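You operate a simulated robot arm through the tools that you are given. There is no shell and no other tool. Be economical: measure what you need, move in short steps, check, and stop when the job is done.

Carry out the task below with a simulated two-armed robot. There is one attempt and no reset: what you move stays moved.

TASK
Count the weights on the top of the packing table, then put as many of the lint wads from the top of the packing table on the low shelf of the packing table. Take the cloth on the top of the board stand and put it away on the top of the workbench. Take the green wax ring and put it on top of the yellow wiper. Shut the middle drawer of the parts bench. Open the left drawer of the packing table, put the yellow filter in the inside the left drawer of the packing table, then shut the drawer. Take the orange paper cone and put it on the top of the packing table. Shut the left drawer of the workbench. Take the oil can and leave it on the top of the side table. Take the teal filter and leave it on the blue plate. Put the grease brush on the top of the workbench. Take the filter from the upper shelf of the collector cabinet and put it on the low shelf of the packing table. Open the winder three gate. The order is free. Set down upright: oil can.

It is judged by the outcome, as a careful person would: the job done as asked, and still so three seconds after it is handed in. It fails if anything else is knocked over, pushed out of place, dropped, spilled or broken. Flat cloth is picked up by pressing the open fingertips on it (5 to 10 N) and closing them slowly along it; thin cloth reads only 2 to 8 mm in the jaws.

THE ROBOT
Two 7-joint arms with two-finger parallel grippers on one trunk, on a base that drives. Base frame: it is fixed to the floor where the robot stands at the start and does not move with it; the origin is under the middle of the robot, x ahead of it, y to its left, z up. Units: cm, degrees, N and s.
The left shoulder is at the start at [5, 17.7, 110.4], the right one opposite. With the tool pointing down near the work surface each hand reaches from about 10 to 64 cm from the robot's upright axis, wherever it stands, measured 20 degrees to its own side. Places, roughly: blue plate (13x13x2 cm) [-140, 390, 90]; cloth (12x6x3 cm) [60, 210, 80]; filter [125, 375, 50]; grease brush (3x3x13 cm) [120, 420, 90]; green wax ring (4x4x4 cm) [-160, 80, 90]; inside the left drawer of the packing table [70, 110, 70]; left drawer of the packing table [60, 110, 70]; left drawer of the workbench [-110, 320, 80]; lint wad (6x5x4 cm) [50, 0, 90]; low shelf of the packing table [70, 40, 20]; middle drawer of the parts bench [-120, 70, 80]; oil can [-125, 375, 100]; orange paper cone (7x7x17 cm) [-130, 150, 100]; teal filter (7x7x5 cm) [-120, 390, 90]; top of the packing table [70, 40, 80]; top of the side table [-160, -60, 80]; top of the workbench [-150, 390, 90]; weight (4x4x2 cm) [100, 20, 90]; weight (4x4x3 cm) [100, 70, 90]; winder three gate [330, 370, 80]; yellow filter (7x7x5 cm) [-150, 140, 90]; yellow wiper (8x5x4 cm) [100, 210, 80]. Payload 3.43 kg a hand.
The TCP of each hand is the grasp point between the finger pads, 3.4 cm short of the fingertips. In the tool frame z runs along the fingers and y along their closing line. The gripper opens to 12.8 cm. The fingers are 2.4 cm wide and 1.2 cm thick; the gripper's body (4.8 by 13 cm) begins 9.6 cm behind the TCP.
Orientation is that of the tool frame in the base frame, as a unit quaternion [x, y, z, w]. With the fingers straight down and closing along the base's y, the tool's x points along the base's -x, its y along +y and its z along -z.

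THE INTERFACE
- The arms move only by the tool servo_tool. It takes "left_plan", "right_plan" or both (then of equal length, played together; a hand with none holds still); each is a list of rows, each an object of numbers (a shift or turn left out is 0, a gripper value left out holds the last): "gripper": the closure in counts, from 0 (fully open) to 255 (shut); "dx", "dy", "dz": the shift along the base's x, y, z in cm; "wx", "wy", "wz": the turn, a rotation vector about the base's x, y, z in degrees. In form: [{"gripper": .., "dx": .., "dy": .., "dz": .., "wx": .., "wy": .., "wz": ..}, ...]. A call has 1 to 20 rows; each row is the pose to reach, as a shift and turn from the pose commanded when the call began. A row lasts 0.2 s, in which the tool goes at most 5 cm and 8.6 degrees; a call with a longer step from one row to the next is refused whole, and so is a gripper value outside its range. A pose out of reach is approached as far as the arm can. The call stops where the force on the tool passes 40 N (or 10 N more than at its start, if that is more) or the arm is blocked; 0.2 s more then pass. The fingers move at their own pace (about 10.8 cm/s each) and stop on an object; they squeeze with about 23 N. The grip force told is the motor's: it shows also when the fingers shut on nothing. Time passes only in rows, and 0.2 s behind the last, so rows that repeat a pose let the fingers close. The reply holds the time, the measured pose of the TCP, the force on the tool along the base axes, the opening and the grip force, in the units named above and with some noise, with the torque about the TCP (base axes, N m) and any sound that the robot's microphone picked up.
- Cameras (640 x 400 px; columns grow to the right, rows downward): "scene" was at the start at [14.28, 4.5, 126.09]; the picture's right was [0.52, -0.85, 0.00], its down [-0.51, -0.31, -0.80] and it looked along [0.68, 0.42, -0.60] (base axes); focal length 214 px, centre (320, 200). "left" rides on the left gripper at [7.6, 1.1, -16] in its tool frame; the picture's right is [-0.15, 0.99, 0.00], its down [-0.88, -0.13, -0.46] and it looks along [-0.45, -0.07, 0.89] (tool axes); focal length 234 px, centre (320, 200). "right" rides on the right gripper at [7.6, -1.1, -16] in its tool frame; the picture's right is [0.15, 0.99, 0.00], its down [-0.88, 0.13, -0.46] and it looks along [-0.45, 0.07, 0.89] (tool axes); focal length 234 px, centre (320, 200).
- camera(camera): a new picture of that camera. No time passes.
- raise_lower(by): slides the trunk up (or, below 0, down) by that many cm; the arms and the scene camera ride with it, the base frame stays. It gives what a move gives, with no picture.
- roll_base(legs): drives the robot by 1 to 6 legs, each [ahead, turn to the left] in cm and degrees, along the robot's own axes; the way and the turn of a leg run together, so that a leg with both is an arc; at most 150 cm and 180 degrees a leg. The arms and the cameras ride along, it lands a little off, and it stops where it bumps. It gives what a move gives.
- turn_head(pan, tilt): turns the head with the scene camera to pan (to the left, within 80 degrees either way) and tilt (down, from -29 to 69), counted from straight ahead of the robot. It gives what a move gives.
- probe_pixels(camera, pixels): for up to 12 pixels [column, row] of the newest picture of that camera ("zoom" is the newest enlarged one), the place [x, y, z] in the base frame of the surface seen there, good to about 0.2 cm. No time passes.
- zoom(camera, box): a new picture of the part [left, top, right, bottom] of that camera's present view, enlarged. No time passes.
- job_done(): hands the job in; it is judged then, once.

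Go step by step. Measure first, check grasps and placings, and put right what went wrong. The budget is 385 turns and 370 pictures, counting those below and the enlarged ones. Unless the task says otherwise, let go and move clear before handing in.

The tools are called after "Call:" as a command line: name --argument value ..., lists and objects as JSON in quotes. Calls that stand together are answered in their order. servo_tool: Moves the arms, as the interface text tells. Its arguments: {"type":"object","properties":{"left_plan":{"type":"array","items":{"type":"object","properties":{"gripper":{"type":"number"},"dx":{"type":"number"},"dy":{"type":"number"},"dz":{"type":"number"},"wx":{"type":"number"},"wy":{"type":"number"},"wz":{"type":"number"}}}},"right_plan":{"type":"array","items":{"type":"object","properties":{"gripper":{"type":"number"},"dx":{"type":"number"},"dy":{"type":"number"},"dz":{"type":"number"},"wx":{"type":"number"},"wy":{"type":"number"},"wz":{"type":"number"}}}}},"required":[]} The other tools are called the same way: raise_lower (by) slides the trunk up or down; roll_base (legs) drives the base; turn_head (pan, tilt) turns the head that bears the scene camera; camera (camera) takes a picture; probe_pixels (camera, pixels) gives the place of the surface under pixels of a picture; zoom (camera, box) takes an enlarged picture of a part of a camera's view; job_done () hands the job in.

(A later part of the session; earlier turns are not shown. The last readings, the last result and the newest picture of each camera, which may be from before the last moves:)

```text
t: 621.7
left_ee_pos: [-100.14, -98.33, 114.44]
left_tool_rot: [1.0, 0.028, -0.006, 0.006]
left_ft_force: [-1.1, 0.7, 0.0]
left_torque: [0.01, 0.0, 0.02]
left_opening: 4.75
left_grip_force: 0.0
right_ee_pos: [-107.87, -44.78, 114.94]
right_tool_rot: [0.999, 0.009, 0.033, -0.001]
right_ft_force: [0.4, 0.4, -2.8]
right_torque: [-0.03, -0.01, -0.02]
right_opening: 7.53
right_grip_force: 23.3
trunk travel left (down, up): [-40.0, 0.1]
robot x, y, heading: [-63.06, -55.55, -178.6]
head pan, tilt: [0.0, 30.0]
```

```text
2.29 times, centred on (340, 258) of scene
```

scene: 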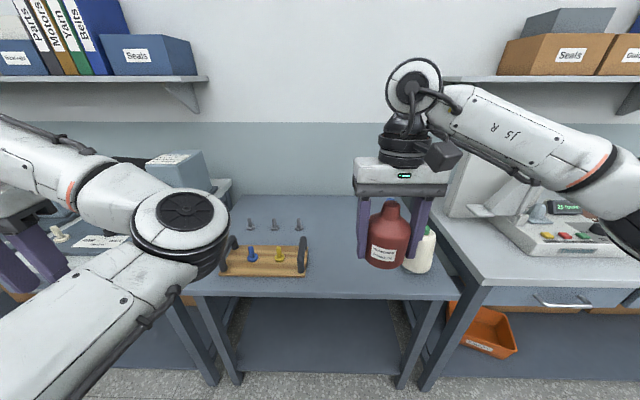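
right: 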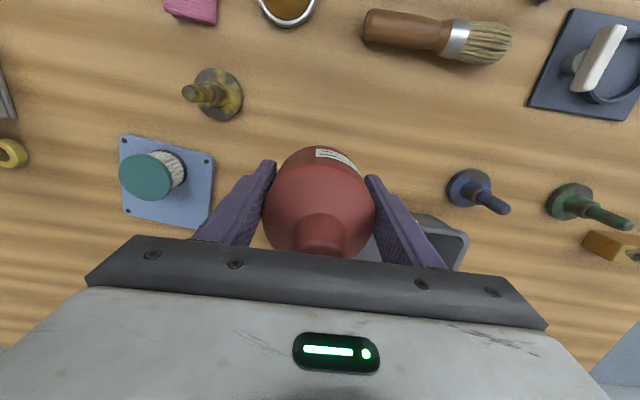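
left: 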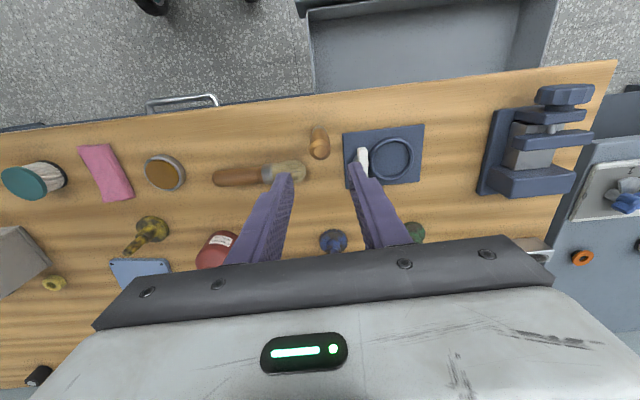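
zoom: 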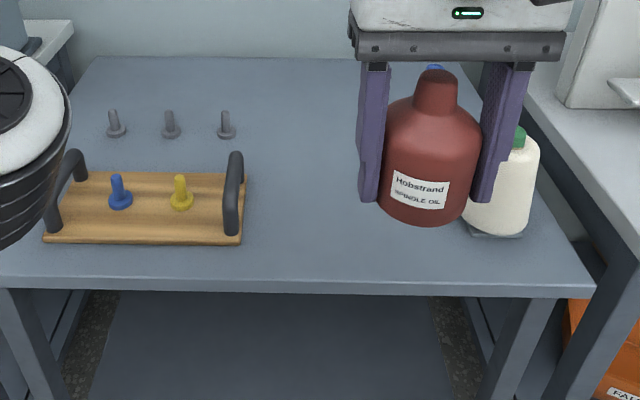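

Free spot at (-136,-46). Drive in 20 cm and lower the can there.

Call:
roll_base --legs '[[20, -1.3]]'

Call:
servo_tool --right_plan '[{"dx": -3, "dz": -3}, {"dx": -6, "dz": -6}, {"dx": -8, "dz": -9}, {"dx": -8, "dz": -13}, {"dx": -8, "dz": -17}, {"dx": -8, "dz": -21}, {"dx": -8, "dz": -25}, {"dx": -8, "dz": -28}, {"dx": -8, "dz": -28}]'

Call:
camera --camera "right"

```text
t: 623.3
left_ee_pos: [-121.3, -97.51, 114.45]
left_tool_rot: [1.0, 0.014, -0.006, 0.005]
left_ft_force: [-0.4, -1.3, 0.1]
left_torque: [-0.01, -0.02, -0.02]
left_opening: 4.76
left_grip_force: 0.0
right_ee_pos: [-127.54, -43.83, 114.93]
right_tool_rot: [0.999, -0.004, 0.033, 0.0]
right_ft_force: [-0.4, -0.1, -2.6]
right_torque: [0.02, -0.11, -0.01]
right_opening: 7.56
right_grip_force: 22.8
trunk travel left (down, up): [-40.0, 0.1]
robot x, y, heading: [-82.57, -55.81, 179.6]
head pan, tilt: [0.0, 30.0]
```

```text
t: 625.3
left_ee_pos: [-121.12, -97.42, 114.5]
left_tool_rot: [1.0, 0.014, -0.006, 0.006]
left_ft_force: [0.1, 0.5, 0.7]
left_torque: [0.0, 0.02, -0.02]
left_opening: 4.78
left_grip_force: 0.0
right_ee_pos: [-135.72, -43.79, 86.92]
right_tool_rot: [0.999, -0.005, 0.034, 0.001]
right_ft_force: [0.3, 0.0, -2.3]
right_torque: [0.01, 0.0, -0.01]
right_opening: 7.57
right_grip_force: 22.6
trunk travel left (down, up): [-40.0, 0.1]
robot x, y, heading: [-82.54, -55.44, 179.6]
head pan, tilt: [0.0, 30.0]
```

```text
208 pictures are left
```

right: 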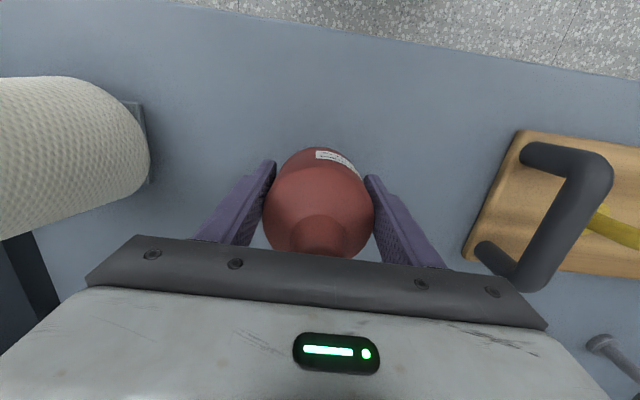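

Call:
servo_tool --right_plan '[{"dz": -1}, {"dz": -2}, {"dz": -2.4}, {"dz": -2.7}, {"dz": -3}, {"dz": -3.2}]'

```text
t: 626.7
left_ee_pos: [-121.0, -97.47, 114.47]
left_tool_rot: [1.0, 0.014, -0.007, 0.006]
left_ft_force: [0.1, 0.7, 0.4]
left_torque: [-0.03, 0.01, -0.02]
left_opening: 4.77
left_grip_force: 0.2
right_ee_pos: [-135.58, -43.94, 83.95]
right_tool_rot: [0.999, -0.005, 0.032, 0.0]
right_ft_force: [2.9, 2.2, 10.6]
right_torque: [0.1, -0.36, 0.0]
right_opening: 7.55
right_grip_force: 23.5
trunk travel left (down, up): [-40.0, 0.1]
robot x, y, heading: [-82.83, -55.82, 179.8]
head pan, tilt: [0.0, 30.0]
```

Contact (about 13 N). Release gently and rise.

Call:
servo_tool --right_plan '[{"dz": 0.1, "gripper": 130}, {"dz": 0.1, "gripper": 90}, {"dz": 0.1, "gripper": 65}, {"dz": 0.1, "gripper": 60}, {"dz": 0.1}]'

Call:
servo_tool --right_plan '[{"dz": 2}, {"dz": 5}, {"dz": 9}, {"dz": 13}, {"dz": 17}, {"dz": 21}, {"dz": 25}, {"dz": 29}, {"dz": 33}]'

Call:
camera --camera "scene"

Call:
camera --camera "right"

```text
t: 627.9
left_ee_pos: [-121.18, -97.44, 114.53]
left_tool_rot: [1.0, 0.014, -0.007, 0.005]
left_ft_force: [-0.1, 0.1, -0.3]
left_torque: [0.02, 0.01, -0.04]
left_opening: 4.78
left_grip_force: 0.0
right_ee_pos: [-135.59, -43.79, 83.94]
right_tool_rot: [0.999, -0.005, 0.034, 0.001]
right_ft_force: [-0.1, 0.0, 0.1]
right_torque: [-0.04, 0.02, 0.05]
right_opening: 9.8
right_grip_force: 0.0
trunk travel left (down, up): [-40.0, 0.1]
robot x, y, heading: [-82.71, -55.59, 179.8]
head pan, tilt: [0.0, 30.0]
```

```text
t: 629.9
left_ee_pos: [-121.02, -97.51, 114.54]
left_tool_rot: [1.0, 0.014, -0.007, 0.005]
left_ft_force: [-0.1, 0.4, -0.2]
left_torque: [0.01, 0.0, 0.0]
left_opening: 4.77
left_grip_force: 0.0
right_ee_pos: [-135.41, -43.61, 116.82]
right_tool_rot: [0.999, -0.005, 0.033, -0.001]
right_ft_force: [-0.8, -0.1, 0.4]
right_torque: [-0.02, 0.0, 0.0]
right_opening: 9.77
right_grip_force: 0.0
trunk travel left (down, up): [-40.0, 0.1]
robot x, y, heading: [-82.54, -55.56, 179.8]
head pan, tilt: [0.0, 30.0]
```

```text
207 pictures are left
```

scene: 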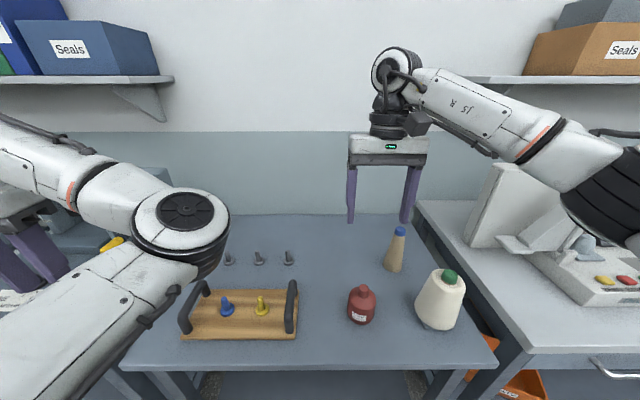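

```text
206 pictures are left
```

right: 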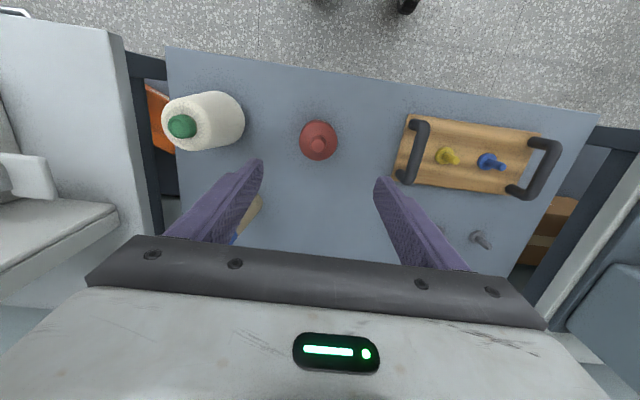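

Oil can stands upright. Now back off, turn around, and check behind the box on the packing table for hidden weights.

Call:
servo_tool --right_plan '[{"dx": 3}, {"dx": 6}, {"dx": 9}]'

Call:
roll_base --legs '[[-25, 0], [0, -150]]'

Call:
turn_head --pan -5 --tilt 20

Call:
camera --camera "scene"

```text
t: 630.7
left_ee_pos: [-121.1, -97.37, 114.46]
left_tool_rot: [1.0, 0.014, -0.007, 0.005]
left_ft_force: [0.3, 0.0, 0.4]
left_torque: [0.02, 0.0, 0.0]
left_opening: 4.76
left_grip_force: 0.1
right_ee_pos: [-126.43, -43.64, 116.92]
right_tool_rot: [0.999, -0.006, 0.032, 0.0]
right_ft_force: [-0.4, -0.5, -0.5]
right_torque: [-0.01, 0.01, -0.01]
right_opening: 9.82
right_grip_force: 0.1
trunk travel left (down, up): [-40.0, 0.1]
robot x, y, heading: [-82.63, -55.6, 180.0]
head pan, tilt: [0.0, 30.0]
```

```text
t: 638.8
left_ee_pos: [-42.51, -1.33, 114.45]
left_tool_rot: [-0.25, 0.968, 0.006, 0.006]
left_ft_force: [0.0, 0.2, -0.3]
left_torque: [0.01, -0.02, -0.02]
left_opening: 4.77
left_grip_force: 0.2
right_ee_pos: [-13.27, -46.7, 117.07]
right_tool_rot: [-0.23, 0.973, -0.007, -0.032]
right_ft_force: [-0.4, 0.0, 0.7]
right_torque: [-0.01, 0.01, -0.01]
right_opening: 9.8
right_grip_force: 0.0
trunk travel left (down, up): [-40.0, 0.1]
robot x, y, heading: [-57.9, -56.12, 27.0]
head pan, tilt: [0.0, 30.0]
```

```text
t: 639.5
left_ee_pos: [-42.64, -1.35, 114.37]
left_tool_rot: [-0.249, 0.968, 0.006, 0.006]
left_ft_force: [0.0, -0.6, -0.1]
left_torque: [0.01, -0.01, 0.02]
left_opening: 4.75
left_grip_force: 0.1
right_ee_pos: [-13.0, -46.71, 116.97]
right_tool_rot: [-0.229, 0.973, -0.007, -0.033]
right_ft_force: [0.8, 0.5, 0.6]
right_torque: [-0.01, 0.0, -0.02]
right_opening: 9.82
right_grip_force: 0.0
trunk travel left (down, up): [-40.0, 0.1]
robot x, y, heading: [-57.48, -55.7, 26.9]
head pan, tilt: [-5.0, 20.0]
```

```text
205 pictures are left
```

scene: 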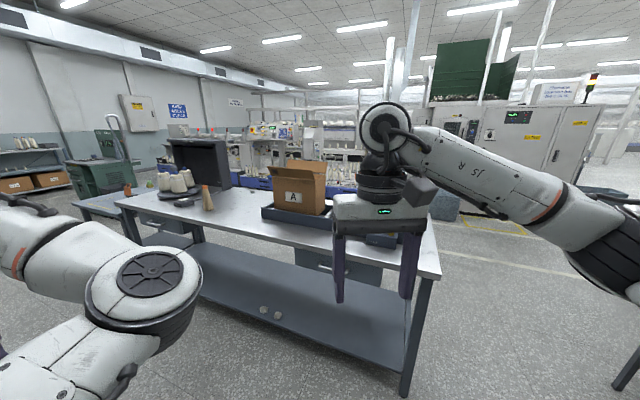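

Call:
roll_base --legs '[[0, -27], [40, 0]]'

Call:
turn_head --pan 32 --tilt 25

Call:
camera --camera "scene"

Call:
zoom --camera "scene" --box '[220, 110, 520, 298]'

```text
t: 643.4
left_ee_pos: [20.65, -15.32, 114.46]
left_tool_rot: [-0.008, 1.0, 0.005, 0.006]
left_ft_force: [0.7, -0.9, 0.3]
left_torque: [-0.01, 0.01, 0.0]
left_opening: 4.78
left_grip_force: 0.1
right_ee_pos: [25.43, -69.14, 116.92]
right_tool_rot: [0.011, 0.999, 0.0, -0.033]
right_ft_force: [0.8, 0.2, 0.3]
right_torque: [0.02, -0.01, -0.01]
right_opening: 9.79
right_grip_force: 0.0
trunk travel left (down, up): [-40.0, 0.1]
robot x, y, heading: [-18.59, -56.5, -0.8]
head pan, tilt: [-5.0, 20.0]
```

```text
t: 644.4
left_ee_pos: [20.58, -15.32, 114.42]
left_tool_rot: [-0.008, 1.0, 0.006, 0.008]
left_ft_force: [-0.2, 0.6, -0.2]
left_torque: [-0.02, -0.01, 0.01]
left_opening: 4.76
left_grip_force: 0.0
right_ee_pos: [25.3, -69.0, 116.9]
right_tool_rot: [0.01, 0.999, 0.0, -0.033]
right_ft_force: [0.3, 0.2, -0.2]
right_torque: [0.01, 0.0, 0.0]
right_opening: 9.82
right_grip_force: 0.1
trunk travel left (down, up): [-40.0, 0.1]
robot x, y, heading: [-18.28, -56.68, -1.1]
head pan, tilt: [32.0, 25.0]
```

```text
204 pictures are left
```

scene: 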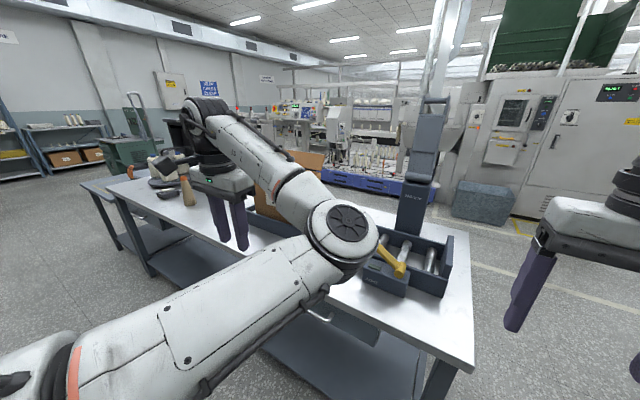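

```text
2.13 times, centred on (370, 204) of scene
```

zoom: 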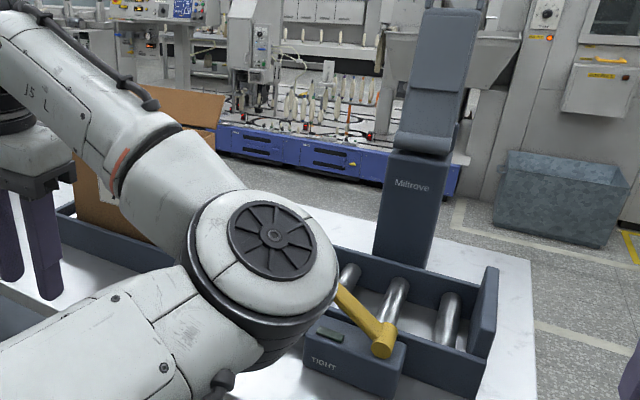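

Call:
roll_base --legs '[[0, -46]]'

Call:
turn_head --pan 79 --tilt 22

Call:
camera --camera "scene"

```text
t: 646.9
left_ee_pos: [38.27, -55.6, 114.41]
left_tool_rot: [0.381, 0.925, 0.002, 0.008]
left_ft_force: [-0.5, 0.2, -0.5]
left_torque: [-0.01, 0.0, 0.04]
left_opening: 4.78
left_grip_force: 0.0
right_ee_pos: [3.06, -96.51, 117.03]
right_tool_rot: [0.398, 0.917, 0.013, -0.029]
right_ft_force: [0.7, -0.7, -0.7]
right_torque: [0.05, -0.04, -0.02]
right_opening: 9.8
right_grip_force: 0.3
trunk travel left (down, up): [-40.0, 0.1]
robot x, y, heading: [-18.35, -56.34, -46.9]
head pan, tilt: [32.0, 25.0]
```

```text
t: 648.0
left_ee_pos: [38.33, -55.52, 114.5]
left_tool_rot: [0.381, 0.925, 0.002, 0.009]
left_ft_force: [-0.2, 0.7, -0.6]
left_torque: [0.03, -0.01, -0.02]
left_opening: 4.73
left_grip_force: 0.0
right_ee_pos: [3.02, -96.56, 117.04]
right_tool_rot: [0.399, 0.917, 0.013, -0.029]
right_ft_force: [-1.1, -0.8, -0.5]
right_torque: [0.01, 0.0, 0.0]
right_opening: 9.77
right_grip_force: 0.1
trunk travel left (down, up): [-40.0, 0.1]
robot x, y, heading: [-18.39, -56.37, -46.5]
head pan, tilt: [79.0, 22.0]
```

```text
202 pictures are left
```

scene: 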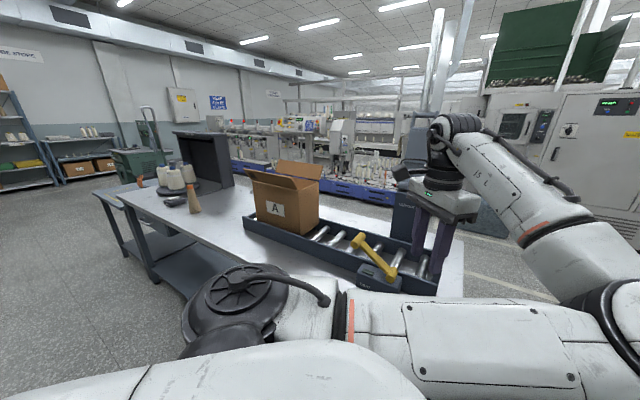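

Call:
zoom --camera "scene" --box '[230, 150, 440, 281]'

Call:
probe_pixels --camera "scene" --pixels '[[325, 205], [340, 208], [322, 200], [350, 205], [365, 215]]'

```text
3.05 times, centred on (335, 216) of scene
```

zoom: 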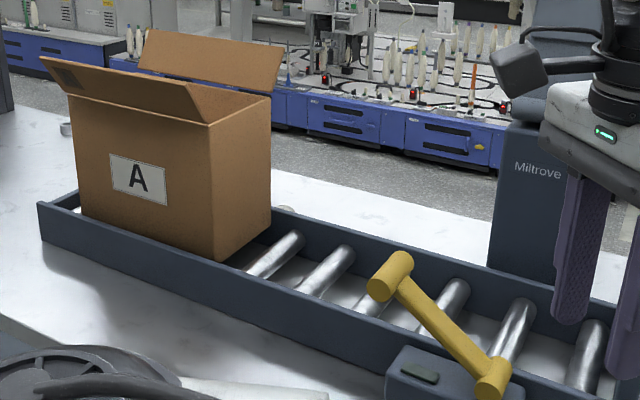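

```text
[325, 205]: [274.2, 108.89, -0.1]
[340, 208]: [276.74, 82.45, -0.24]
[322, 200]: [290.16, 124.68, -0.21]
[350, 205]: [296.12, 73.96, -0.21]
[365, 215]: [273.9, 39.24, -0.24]
```

Call:
probe_pixels --camera "scene" --pixels '[[322, 212], [322, 215], [330, 214], [345, 218], [250, 193], [322, 218]]'

```text
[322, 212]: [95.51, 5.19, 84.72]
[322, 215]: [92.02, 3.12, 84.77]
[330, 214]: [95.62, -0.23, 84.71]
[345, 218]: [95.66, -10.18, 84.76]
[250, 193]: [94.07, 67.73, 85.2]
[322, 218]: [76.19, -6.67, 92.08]
```

Nothing else behind the box: the count is two weights, two wads moved. Next the collector-cabinet filter: drive up the aisle.

Call:
roll_base --legs '[[0, 136.5], [140, 0], [140, 0]]'

Call:
roll_base --legs '[[130, 0]]'

```text
t: 667.3
left_ee_pos: [-61.82, 263.48, 114.51]
left_tool_rot: [0.709, -0.705, -0.008, -0.001]
left_ft_force: [0.3, 0.4, -0.6]
left_torque: [0.0, -0.01, 0.02]
left_opening: 4.76
left_grip_force: 0.0
right_ee_pos: [-7.87, 267.75, 117.02]
right_tool_rot: [-0.696, 0.717, -0.023, -0.024]
right_ft_force: [-0.7, 0.4, 0.4]
right_torque: [-0.01, -0.02, 0.0]
right_opening: 9.78
right_grip_force: 0.1
trunk travel left (down, up): [-40.0, 0.1]
robot x, y, heading: [-21.09, 223.81, 88.5]
head pan, tilt: [79.0, 22.0]
```

```text
t: 673.9
left_ee_pos: [-59.34, 393.62, 114.55]
left_tool_rot: [0.713, -0.701, -0.007, -0.001]
left_ft_force: [1.1, 0.5, 0.4]
left_torque: [-0.02, 0.03, 0.03]
left_opening: 4.78
left_grip_force: 0.1
right_ee_pos: [-5.6, 398.32, 116.95]
right_tool_rot: [-0.699, 0.714, -0.023, -0.023]
right_ft_force: [1.0, -0.1, 0.3]
right_torque: [-0.05, 0.03, 0.03]
right_opening: 9.78
right_grip_force: 0.0
trunk travel left (down, up): [-40.0, 0.1]
robot x, y, heading: [-18.16, 354.73, 89.1]
head pan, tilt: [79.0, 22.0]
```

Call:
roll_base --legs '[[30, 0], [0, -89], [55, 0]]'

Call:
raise_lower --by -35

Call:
turn_head --pan -5 --tilt 30

Call:
camera --camera "scene"

```text
t: 682.3
left_ee_pos: [73.93, 429.19, 114.44]
left_tool_rot: [-0.031, 0.999, 0.006, 0.006]
left_ft_force: [0.0, -0.1, 0.1]
left_torque: [0.01, 0.03, -0.01]
left_opening: 4.76
left_grip_force: 0.0
right_ee_pos: [81.17, 375.68, 117.05]
right_tool_rot: [-0.012, 0.999, 0.0, -0.033]
right_ft_force: [0.6, -0.8, -0.1]
right_torque: [0.04, 0.06, 0.0]
right_opening: 9.77
right_grip_force: 0.0
trunk travel left (down, up): [-40.0, 0.1]
robot x, y, heading: [37.03, 386.19, 1.6]
head pan, tilt: [79.0, 22.0]
```

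```text
t: 685.8
left_ee_pos: [73.95, 429.24, 79.44]
left_tool_rot: [-0.031, 0.999, 0.006, 0.007]
left_ft_force: [-0.7, -0.3, 0.7]
left_torque: [0.0, -0.02, -0.01]
left_opening: 4.78
left_grip_force: 0.0
right_ee_pos: [81.18, 375.71, 81.97]
right_tool_rot: [-0.012, 0.999, -0.001, -0.031]
right_ft_force: [0.3, -0.5, -0.1]
right_torque: [-0.01, 0.03, 0.01]
right_opening: 9.77
right_grip_force: 0.0
trunk travel left (down, up): [-5.0, 35.1]
robot x, y, heading: [36.81, 386.14, 1.7]
head pan, tilt: [79.0, 22.0]
```

```text
t: 687.3
left_ee_pos: [74.04, 429.3, 79.51]
left_tool_rot: [-0.032, 0.999, 0.005, 0.007]
left_ft_force: [-0.2, 0.8, 0.3]
left_torque: [-0.02, -0.02, -0.02]
left_opening: 4.79
left_grip_force: 0.1
right_ee_pos: [81.23, 375.76, 82.05]
right_tool_rot: [-0.012, 0.999, 0.0, -0.032]
right_ft_force: [-0.3, -0.3, -0.8]
right_torque: [0.01, 0.02, -0.02]
right_opening: 9.78
right_grip_force: 0.0
trunk travel left (down, up): [-5.0, 35.1]
robot x, y, heading: [37.19, 385.99, 1.5]
head pan, tilt: [-5.0, 30.0]
```

```text
200 pictures are left
```

scene: 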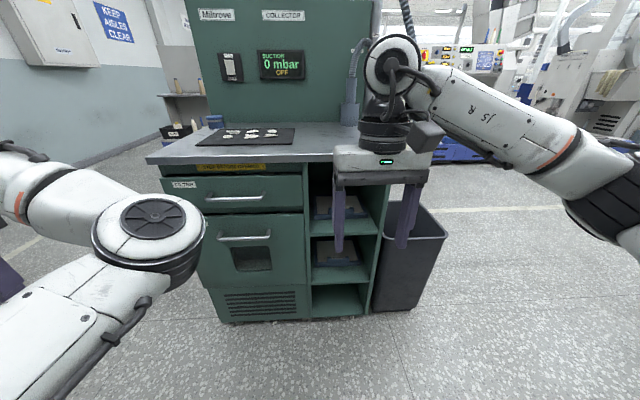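

Call:
zoom --camera "scene" --box '[290, 150, 400, 330]'

Call:
probe_pixels --camera "scene" --pixels '[[325, 232], [360, 233], [318, 208], [335, 252], [325, 280], [310, 200], [378, 215], [335, 205], [360, 205], [350, 215], [325, 205]]'

```text
2.22 times, centred on (345, 240) of scene
```

zoom: 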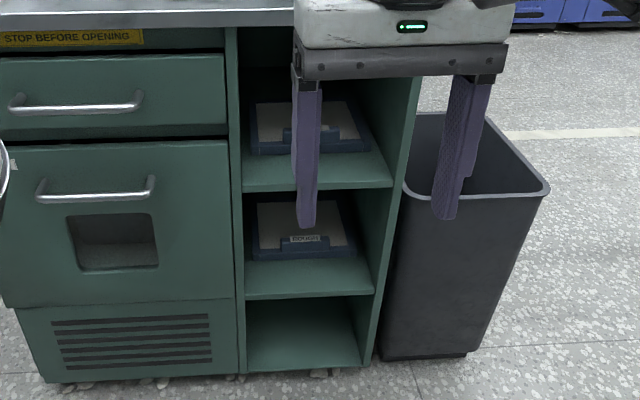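

```text
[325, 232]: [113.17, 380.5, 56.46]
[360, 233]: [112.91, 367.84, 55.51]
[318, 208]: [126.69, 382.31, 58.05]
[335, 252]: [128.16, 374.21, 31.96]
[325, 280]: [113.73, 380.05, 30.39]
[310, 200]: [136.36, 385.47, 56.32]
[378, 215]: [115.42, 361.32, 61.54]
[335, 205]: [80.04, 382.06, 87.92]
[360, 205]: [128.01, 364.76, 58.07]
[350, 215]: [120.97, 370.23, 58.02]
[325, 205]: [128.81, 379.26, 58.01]
```

The upper-shelf filter is a flat blue panel. Move the right hand aside to view it.

Call:
servo_tool --right_plan '[{"dy": -4}, {"dy": -8}, {"dy": -12}, {"dy": -16}, {"dy": -20}, {"dy": -24}]'

Call:
zoom --camera "scene" --box '[300, 170, 390, 260]'

Call:
camera --camera "scene"

```text
t: 688.7
left_ee_pos: [73.88, 429.28, 79.53]
left_tool_rot: [-0.031, 0.999, 0.005, 0.007]
left_ft_force: [1.1, 0.6, 0.1]
left_torque: [-0.01, -0.01, -0.04]
left_opening: 4.78
left_grip_force: 0.1
right_ee_pos: [81.24, 351.67, 82.05]
right_tool_rot: [-0.014, 0.999, 0.0, -0.033]
right_ft_force: [-1.0, 0.8, 0.2]
right_torque: [0.0, 0.02, 0.01]
right_opening: 9.79
right_grip_force: 0.0
trunk travel left (down, up): [-5.0, 35.1]
robot x, y, heading: [37.36, 386.27, 1.7]
head pan, tilt: [-5.0, 30.0]
```

```text
4.44 times, centred on (345, 215) of scene
```

zoom: 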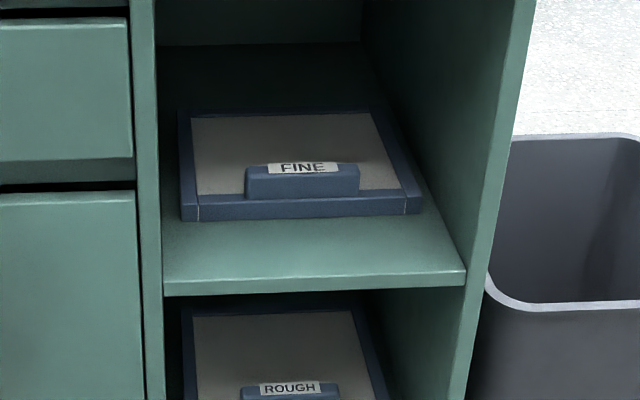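

```text
197 pictures are left
```

scene: 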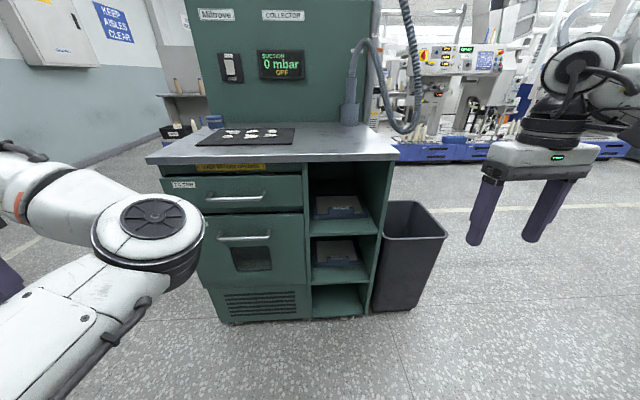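

The panel has a raised "FINE" block handle near its front edge. Probe its geometry in the zoom picture.

Call:
zoom --camera "scene" --box '[300, 180, 390, 240]'

Call:
probe_pixels --camera "zoom" --pixels '[[210, 190], [290, 190], [375, 190], [290, 175], [290, 160], [290, 215], [100, 225], [450, 215], [290, 235], [290, 320], [290, 120], [130, 60]]'

```text
6.67 times, centred on (345, 210) of scene
```

zoom: 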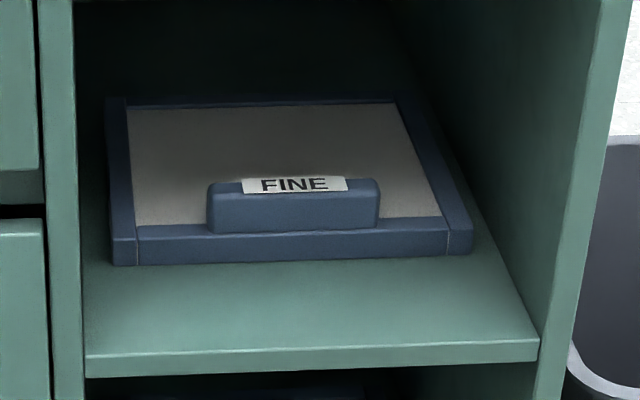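

```text
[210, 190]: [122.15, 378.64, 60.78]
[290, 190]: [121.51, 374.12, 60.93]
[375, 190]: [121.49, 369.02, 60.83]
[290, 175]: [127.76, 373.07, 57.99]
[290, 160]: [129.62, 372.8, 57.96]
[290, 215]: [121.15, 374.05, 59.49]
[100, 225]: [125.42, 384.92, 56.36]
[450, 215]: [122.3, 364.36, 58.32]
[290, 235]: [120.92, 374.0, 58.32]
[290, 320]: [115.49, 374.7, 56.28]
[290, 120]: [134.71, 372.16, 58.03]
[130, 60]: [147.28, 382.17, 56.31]
```

Plan: pitch the right hand horizontal, grip the block's ends, drag the panel so its front overhangs the shelf, then re-grip it from the front edge (finger under, finger over block). First pitch the hand to horizontal in front of the shelf.

Call:
servo_tool --right_plan '[{"dx": 1, "dy": 2, "dz": -0.5, "wy": -7, "gripper": 0}, {"dx": 2, "dy": 4, "dz": -1, "wy": -14}, {"dx": 3, "dy": 6, "dz": -2, "wy": -21}, {"dx": 4, "dy": 8, "dz": -3, "wy": -28}, {"dx": 5, "dy": 10, "dz": -4, "wy": -35}, {"dx": 6, "dy": 12, "dz": -5, "wy": -42}, {"dx": 7, "dy": 14, "dz": -6, "wy": -49}, {"dx": 8, "dy": 16, "dz": -7, "wy": -56}, {"dx": 9, "dy": 18, "dz": -8, "wy": -63}, {"dx": 10, "dy": 20, "dz": -9, "wy": -70}, {"dx": 10, "dy": 21, "dz": -10, "wy": -77}, {"dx": 10, "dy": 22, "dz": -11, "wy": -84}, {"dx": 10, "dy": 22, "dz": -12, "wy": -88}, {"dx": 10, "dy": 22, "dz": -12, "wy": -88}]'

Call:
camera --camera "scene"

```text
t: 691.7
left_ee_pos: [73.85, 429.28, 79.55]
left_tool_rot: [-0.032, 0.999, 0.005, 0.006]
left_ft_force: [-0.7, 0.5, 1.2]
left_torque: [0.04, 0.02, 0.01]
left_opening: 4.76
left_grip_force: 0.1
right_ee_pos: [90.2, 376.86, 71.97]
right_tool_rot: [-0.006, 0.741, -0.011, 0.671]
right_ft_force: [0.4, 0.4, 0.8]
right_torque: [0.01, -0.04, 0.01]
right_opening: 12.79
right_grip_force: 0.0
right hand out of reach, approached as far as the arm can: row 10, 11, 12, 13, 14
trunk travel left (down, up): [-5.0, 35.1]
robot x, y, heading: [36.91, 386.24, 1.8]
head pan, tilt: [-5.0, 30.0]
```

```text
195 pictures are left
```

scene: 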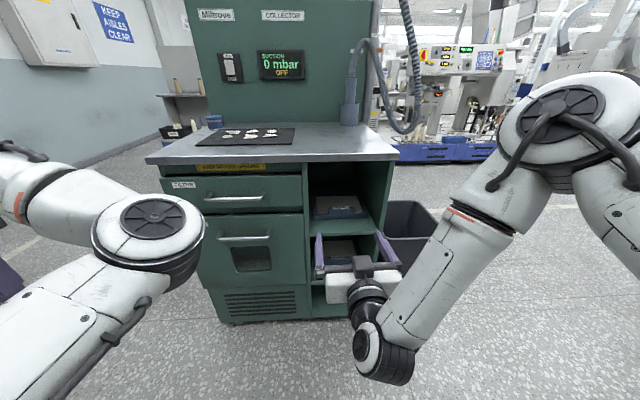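

Horizontal pose reached with the elbow still fine. Align height/y, and move the left hand outward, then drive in.

Call:
servo_tool --right_plan '[{"dz": -3, "dy": -0.8}, {"dz": -6, "dy": -1.6}, {"dz": -9, "dy": -2.4}, {"dz": -11.8, "dy": -3}, {"dz": -11.8, "dy": -3}]' --left_plan '[{"dy": 2}, {"dy": 4}, {"dy": 6}, {"dy": 8}, {"dy": 9}]'

Call:
camera --camera "right"

```text
t: 692.9
left_ee_pos: [74.06, 438.12, 79.33]
left_tool_rot: [-0.032, 0.999, 0.005, 0.007]
left_ft_force: [-0.5, 0.1, -0.3]
left_torque: [0.0, 0.01, 0.01]
left_opening: 4.78
left_grip_force: 0.1
right_ee_pos: [88.8, 380.72, 65.27]
right_tool_rot: [-0.007, 0.742, -0.011, 0.67]
right_ft_force: [-0.1, -0.2, 0.3]
right_torque: [-0.01, 0.01, -0.02]
right_opening: 12.79
right_grip_force: 0.0
right hand out of reach, approached as far as the arm can: row 1, 2, 3, 4, 5
trunk travel left (down, up): [-5.0, 35.1]
robot x, y, heading: [37.12, 386.3, 1.7]
head pan, tilt: [-5.0, 30.0]
```

```text
194 pictures are left
```

right: 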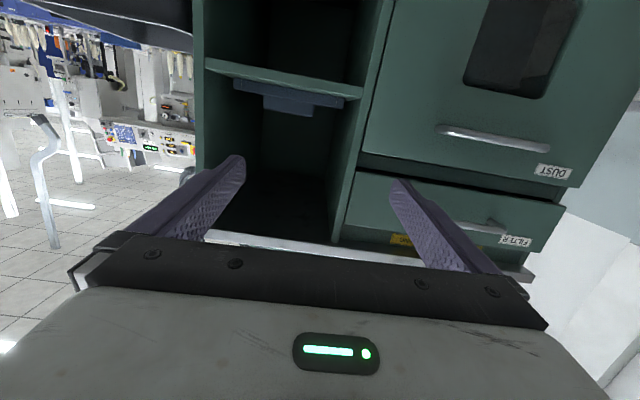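

Near a joint limit; use trunk and base to adjust instead: lower the trunk 5 cm, rotate −5°, drive in.

Call:
raise_lower --by -5

Call:
roll_base --legs '[[0, -5], [20, 0]]'

Call:
camera --camera "right"

```text
t: 693.9
left_ee_pos: [73.91, 437.97, 74.49]
left_tool_rot: [-0.032, 0.999, 0.005, 0.007]
left_ft_force: [0.5, 0.7, 0.1]
left_torque: [-0.01, -0.01, 0.01]
left_opening: 4.75
left_grip_force: 0.1
right_ee_pos: [88.81, 380.63, 60.3]
right_tool_rot: [-0.007, 0.742, -0.011, 0.67]
right_ft_force: [0.7, -0.2, 0.6]
right_torque: [-0.04, -0.02, 0.0]
right_opening: 12.81
right_grip_force: 0.0
trunk travel left (down, up): [0.0, 40.1]
robot x, y, heading: [36.75, 386.4, 1.6]
head pan, tilt: [-5.0, 30.0]
```

```text
t: 696.0
left_ee_pos: [99.1, 433.47, 74.42]
left_tool_rot: [0.013, 1.0, 0.005, 0.007]
left_ft_force: [-0.3, -0.6, 0.1]
left_torque: [-0.02, 0.04, 0.0]
left_opening: 4.79
left_grip_force: 0.1
right_ee_pos: [108.72, 374.98, 60.3]
right_tool_rot: [0.026, 0.742, -0.04, 0.669]
right_ft_force: [-0.6, -0.3, 0.4]
right_torque: [-0.02, -0.01, -0.01]
right_opening: 12.8
right_grip_force: 0.0
trunk travel left (down, up): [0.0, 40.1]
robot x, y, heading: [57.26, 385.29, -3.5]
head pan, tilt: [-5.0, 30.0]
```

```text
193 pictures are left
```

right: 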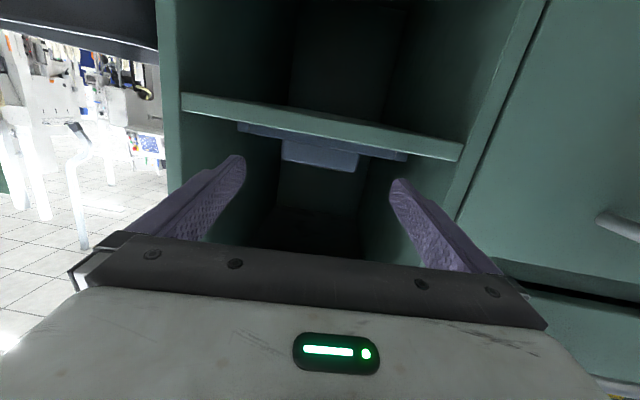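

Call:
servo_tool --left_plan '[{"dy": 2, "dx": -1}, {"dy": 4, "dx": -2}, {"dy": 6, "dx": -3}, {"dy": 7, "dx": -5}, {"dy": 7, "dx": -6}]'

Call:
roll_base --legs '[[13, 0]]'

Call:
camera --camera "right"

Call:
camera --camera "scene"

```text
t: 697.2
left_ee_pos: [92.87, 440.62, 74.54]
left_tool_rot: [0.013, 1.0, 0.004, 0.008]
left_ft_force: [-1.2, 0.9, 1.6]
left_torque: [-0.02, -0.03, 0.02]
left_opening: 4.76
left_grip_force: 0.0
right_ee_pos: [108.5, 374.84, 60.13]
right_tool_rot: [0.025, 0.743, -0.04, 0.668]
right_ft_force: [-0.8, 0.4, -0.5]
right_torque: [-0.01, 0.05, -0.03]
right_opening: 12.78
right_grip_force: 0.0
trunk travel left (down, up): [0.0, 40.1]
robot x, y, heading: [57.73, 385.42, -3.3]
head pan, tilt: [-5.0, 30.0]
```

```text
t: 698.4
left_ee_pos: [105.22, 439.87, 74.51]
left_tool_rot: [0.012, 1.0, 0.004, 0.007]
left_ft_force: [-0.3, -0.3, 0.3]
left_torque: [0.0, -0.02, 0.02]
left_opening: 4.77
left_grip_force: 0.2
right_ee_pos: [121.37, 374.35, 60.5]
right_tool_rot: [0.024, 0.741, -0.04, 0.67]
right_ft_force: [0.7, 0.1, 0.1]
right_torque: [-0.01, -0.02, -0.01]
right_opening: 12.8
right_grip_force: 0.1
trunk travel left (down, up): [0.0, 40.1]
robot x, y, heading: [70.37, 384.14, -3.1]
head pan, tilt: [-5.0, 30.0]
```

```text
192 pictures are left
```

right: 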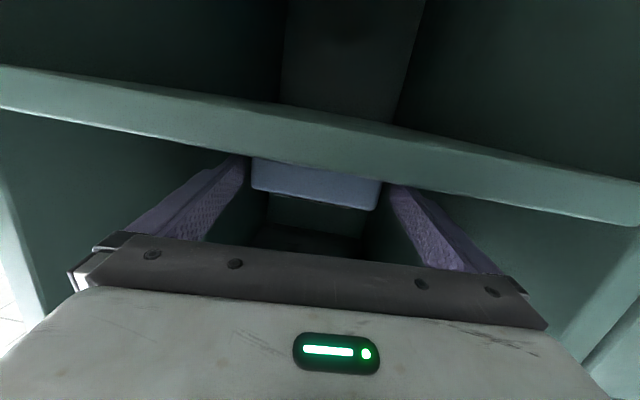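

```text
191 pictures are left
```

scene: 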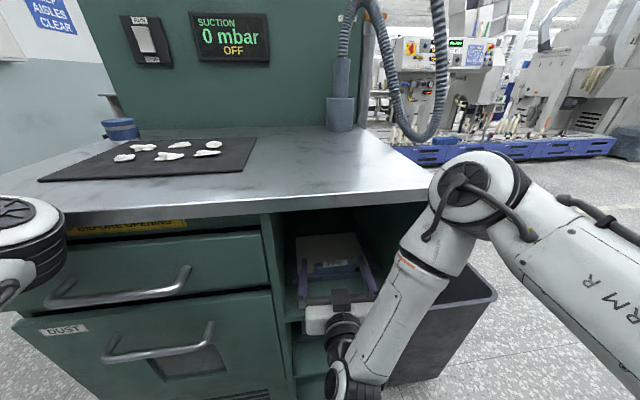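

The block lies between the fingertips. Close on it.

Call:
servo_tool --right_plan '[{"gripper": 30}, {"gripper": 60}, {"gripper": 100}, {"gripper": 160}, {"gripper": 255}, {"gripper": 255}]'

```text
t: 699.8
left_ee_pos: [105.24, 439.94, 74.39]
left_tool_rot: [0.012, 1.0, 0.004, 0.007]
left_ft_force: [0.9, -0.3, 0.0]
left_torque: [0.02, 0.0, -0.02]
left_opening: 4.77
left_grip_force: 0.1
right_ee_pos: [121.27, 374.45, 60.47]
right_tool_rot: [0.025, 0.74, -0.039, 0.671]
right_ft_force: [-0.8, -1.3, 3.3]
right_torque: [0.39, -0.1, 0.14]
right_opening: 10.05
right_grip_force: 23.1
trunk travel left (down, up): [0.0, 40.1]
robot x, y, heading: [70.29, 384.34, -3.5]
head pan, tilt: [-5.0, 30.0]
```

Gripped (10.05 cm). Pull back by driving 12.5 cm.

Call:
roll_base --legs '[[-12.5, 0]]'

Call:
zoom --camera "scene" --box '[240, 180, 460, 380]'

Call:
camera --camera "right"

```text
t: 701.1
left_ee_pos: [92.81, 440.53, 74.52]
left_tool_rot: [0.011, 1.0, 0.005, 0.005]
left_ft_force: [-0.7, 0.2, 0.5]
left_torque: [-0.01, 0.0, 0.0]
left_opening: 4.76
left_grip_force: 0.0
right_ee_pos: [108.99, 375.08, 60.29]
right_tool_rot: [0.024, 0.741, -0.038, 0.67]
right_ft_force: [-6.0, -0.1, 16.2]
right_torque: [0.54, -0.37, 0.21]
right_opening: 10.05
right_grip_force: 23.5
trunk travel left (down, up): [0.0, 40.1]
robot x, y, heading: [57.89, 384.89, -3.2]
head pan, tilt: [-5.0, 30.0]
```

```text
2.00 times, centred on (350, 280) of scene
```

zoom: 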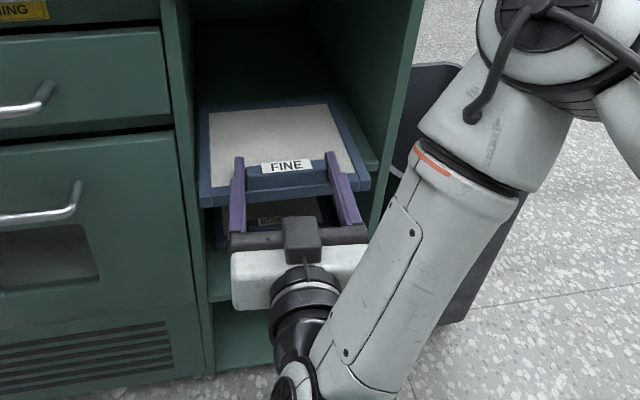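

```text
189 pictures are left
```

right: 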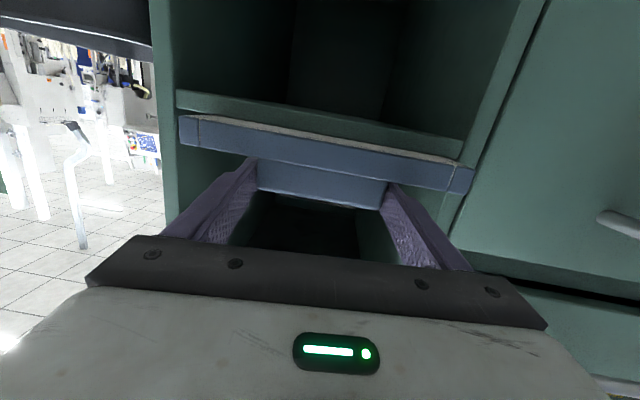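

Panel is out with ~5 cm overhang. Release, back off 9 cm, and roll the hand 90° so fingers go above/below.

Call:
servo_tool --right_plan '[{"gripper": 40}, {"gripper": 20}, {"gripper": 0}]'

Call:
roll_base --legs '[[-9, 0]]'

Call:
servo_tool --right_plan '[{"wx": 7.5, "gripper": 60}, {"wx": 15}, {"wx": 22.5}, {"wx": 30}, {"wx": 37.5}, {"wx": 45}, {"wx": 52.5}, {"wx": 60}, {"wx": 67.5}, {"wx": 75}, {"wx": 82.5}, {"wx": 88}, {"wx": 88}]'

Call:
camera --camera "scene"

Call:
camera --camera "right"

```text
t: 701.9
left_ee_pos: [92.96, 440.55, 74.43]
left_tool_rot: [0.011, 1.0, 0.005, 0.005]
left_ft_force: [0.4, 0.3, -0.5]
left_torque: [0.03, -0.01, -0.02]
left_opening: 4.77
left_grip_force: 0.1
right_ee_pos: [109.09, 375.09, 60.34]
right_tool_rot: [0.024, 0.741, -0.037, 0.67]
right_ft_force: [-0.9, 0.9, 0.3]
right_torque: [-0.01, 0.01, 0.03]
right_opening: 12.82
right_grip_force: 0.0
trunk travel left (down, up): [0.0, 40.1]
robot x, y, heading: [57.89, 385.01, -2.8]
head pan, tilt: [-5.0, 30.0]
```

```text
t: 703.0
left_ee_pos: [84.08, 441.07, 74.38]
left_tool_rot: [0.011, 1.0, 0.005, 0.005]
left_ft_force: [-0.1, -0.4, 0.2]
left_torque: [-0.01, 0.02, 0.02]
left_opening: 4.75
left_grip_force: 0.2
right_ee_pos: [100.28, 375.64, 60.39]
right_tool_rot: [0.023, 0.742, -0.037, 0.669]
right_ft_force: [-0.1, 0.3, 0.0]
right_torque: [-0.06, 0.0, 0.01]
right_opening: 12.8
right_grip_force: 0.0
trunk travel left (down, up): [0.0, 40.1]
robot x, y, heading: [49.42, 385.35, -3.0]
head pan, tilt: [-5.0, 30.0]
```

```text
t: 705.8
left_ee_pos: [84.05, 441.02, 74.39]
left_tool_rot: [0.01, 1.0, 0.005, 0.006]
left_ft_force: [0.2, 0.3, 0.7]
left_torque: [0.0, -0.03, -0.02]
left_opening: 4.75
left_grip_force: 0.1
right_ee_pos: [98.63, 380.75, 63.86]
right_tool_rot: [0.484, 0.559, 0.487, 0.465]
right_ft_force: [1.0, 0.6, 0.2]
right_torque: [-0.04, 0.02, 0.01]
right_opening: 9.8
right_grip_force: 0.1
right hand out of reach, approached as far as the arm can: row 2, 3, 4, 5, 6, 7, 8, 9, 10, 11, 12, 13
trunk travel left (down, up): [0.0, 40.1]
robot x, y, heading: [49.25, 385.84, -2.6]
head pan, tilt: [-5.0, 30.0]
```

```text
188 pictures are left
```

scene: 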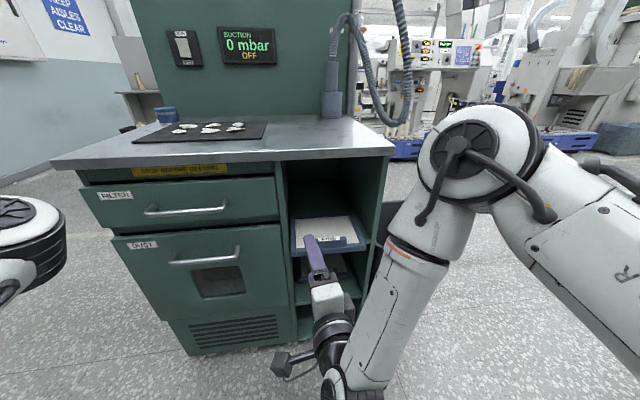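

```text
187 pictures are left
```

right: 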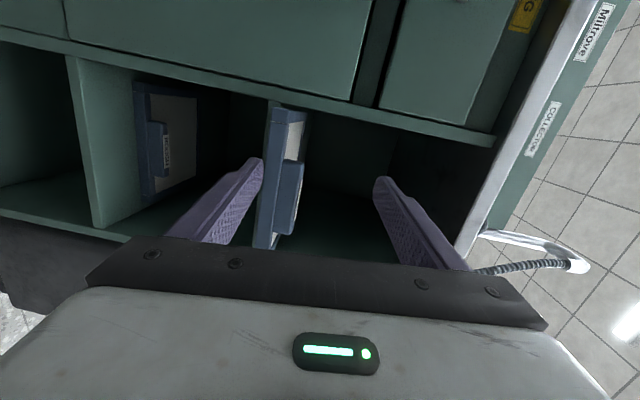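

Roll achieved; the closing line is vertical. Nudge down/right.

Call:
servo_tool --right_plan '[{"dy": -1, "dz": -0.7}, {"dy": -2, "dz": -1.4}, {"dy": -3, "dz": -2.1}, {"dy": -4, "dz": -2.8}, {"dy": -5, "dz": -3.5}, {"dy": -5, "dz": -3.5}]'

```text
t: 707.2
left_ee_pos: [84.16, 441.06, 74.44]
left_tool_rot: [0.01, 1.0, 0.005, 0.005]
left_ft_force: [-0.9, 0.8, -0.2]
left_torque: [-0.03, 0.0, 0.0]
left_opening: 4.77
left_grip_force: 0.0
right_ee_pos: [97.41, 380.3, 63.5]
right_tool_rot: [0.484, 0.559, 0.486, 0.466]
right_ft_force: [-0.6, 0.5, 0.1]
right_torque: [-0.01, -0.02, 0.0]
right_opening: 9.77
right_grip_force: 0.0
right hand out of reach, approached as far as the arm can: row 1, 2, 3, 4, 5, 6
trunk travel left (down, up): [0.0, 40.1]
robot x, y, heading: [49.37, 385.63, -3.0]
head pan, tilt: [-5.0, 30.0]
```

Call:
servo_tool --right_plan '[{"dx": 1.5, "dz": -0.8, "dy": -1}, {"dx": 3, "dz": -1.6, "dy": -2}, {"dx": 4.5, "dz": -2.4, "dy": -3}, {"dx": 6, "dz": -3.2, "dy": -4}, {"dx": 6, "dz": -3.2, "dy": -5}]'

```text
t: 708.4
left_ee_pos: [84.1, 441.04, 74.39]
left_tool_rot: [0.011, 1.0, 0.005, 0.006]
left_ft_force: [0.1, 0.4, 0.8]
left_torque: [0.0, -0.01, 0.0]
left_opening: 4.77
left_grip_force: 0.0
right_ee_pos: [100.71, 381.35, 64.19]
right_tool_rot: [0.484, 0.56, 0.486, 0.466]
right_ft_force: [-0.6, -0.6, -0.9]
right_torque: [0.0, -0.03, -0.02]
right_opening: 9.81
right_grip_force: 0.1
right hand out of reach, approached as far as the arm can: row 1, 2, 3, 4, 5
trunk travel left (down, up): [0.0, 40.1]
robot x, y, heading: [49.32, 385.59, -3.1]
head pan, tilt: [-5.0, 30.0]
```

Call:
servo_tool --right_plan '[{"wy": 3, "dz": -1}, {"wy": 6, "dz": -2}, {"wy": 9, "dz": -3.5}, {"wy": 10, "dz": -4.5}, {"wy": 10, "dz": -4.5}]'

```text
t: 709.6
left_ee_pos: [84.01, 441.12, 74.34]
left_tool_rot: [0.011, 1.0, 0.006, 0.005]
left_ft_force: [-0.7, -0.4, -0.3]
left_torque: [0.02, 0.0, 0.02]
left_opening: 4.74
left_grip_force: 0.1
right_ee_pos: [100.65, 380.91, 60.12]
right_tool_rot: [0.523, 0.598, 0.444, 0.414]
right_ft_force: [-0.5, -0.6, 0.1]
right_torque: [0.0, 0.0, 0.01]
right_opening: 9.79
right_grip_force: 0.0
trunk travel left (down, up): [0.0, 40.1]
robot x, y, heading: [49.06, 385.58, -2.9]
head pan, tilt: [-5.0, 30.0]
```

The over/under grip can't be lowered to the low shelf anyway. Better: grip the block ends again (closing along y); the panel can hang and be hinged flat on the shelf. Roll the hand back.

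Call:
servo_tool --right_plan '[{"wx": -7.1, "wy": -0.6, "wz": 1.3, "dx": -0.5}, {"wx": -14.2, "wy": -1.1, "wz": 2.7, "dx": -1}, {"wx": -21.3, "wy": -1.7, "wz": 4, "dy": -1, "dx": -1}, {"wx": -28.4, "wy": -2.3, "wz": 5.4, "dy": -2, "dx": -1}, {"wx": -35.5, "wy": -2.8, "wz": 6.7, "dy": -3, "dx": -1}, {"wx": -42.6, "wy": -3.4, "wz": 8, "dy": -4, "dx": -1}, {"wx": -49.7, "wy": -4, "wz": 9.4, "dy": -5, "dx": -1}, {"wx": -56.8, "wy": -4.5, "wz": 10.7, "dy": -5.5, "dx": -1}, {"wx": -63.9, "wy": -5.1, "wz": 12, "dy": -5.5, "dx": -1}, {"wx": -71, "wy": -5.7, "wz": 13.4, "dy": -5.5, "dx": -1}, {"wx": -78.1, "wy": -6.2, "wz": 14.8, "dy": -5.5, "dx": -1}, {"wx": -85.2, "wy": -6.8, "wz": 16.1, "dy": -5.5, "dx": -1, "gripper": 0}, {"wx": -85.2, "wy": -6.8, "wz": 16.1, "dy": -5.5, "dx": -1}]'

Call:
camera --camera "right"

```text
t: 712.4
left_ee_pos: [84.01, 441.11, 74.35]
left_tool_rot: [0.011, 1.0, 0.005, 0.005]
left_ft_force: [-0.3, -1.0, 0.0]
left_torque: [-0.03, 0.01, -0.01]
left_opening: 4.76
left_grip_force: 0.0
right_ee_pos: [99.52, 376.23, 60.47]
right_tool_rot: [0.0, 0.778, -0.001, 0.628]
right_ft_force: [0.2, -0.3, 0.7]
right_torque: [-0.03, 0.0, 0.02]
right_opening: 12.81
right_grip_force: 0.0
right hand out of reach, approached as far as the arm can: row 7, 8, 9, 10, 11, 12, 13
trunk travel left (down, up): [0.0, 40.1]
robot x, y, heading: [49.59, 385.55, -3.0]
head pan, tilt: [-5.0, 30.0]
```

```text
186 pictures are left
```

right: 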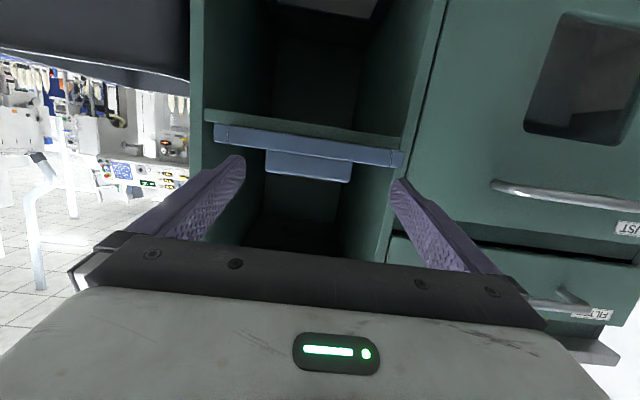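

Call:
probe_pixels --camera "right" --pixels '[[268, 165], [348, 170], [310, 165], [310, 180], [220, 132], [400, 158]]'

```text
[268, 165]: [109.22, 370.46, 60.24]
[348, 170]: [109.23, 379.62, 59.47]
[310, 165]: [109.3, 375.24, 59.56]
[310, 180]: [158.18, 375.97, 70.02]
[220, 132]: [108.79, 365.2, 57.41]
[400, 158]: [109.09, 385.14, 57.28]
```

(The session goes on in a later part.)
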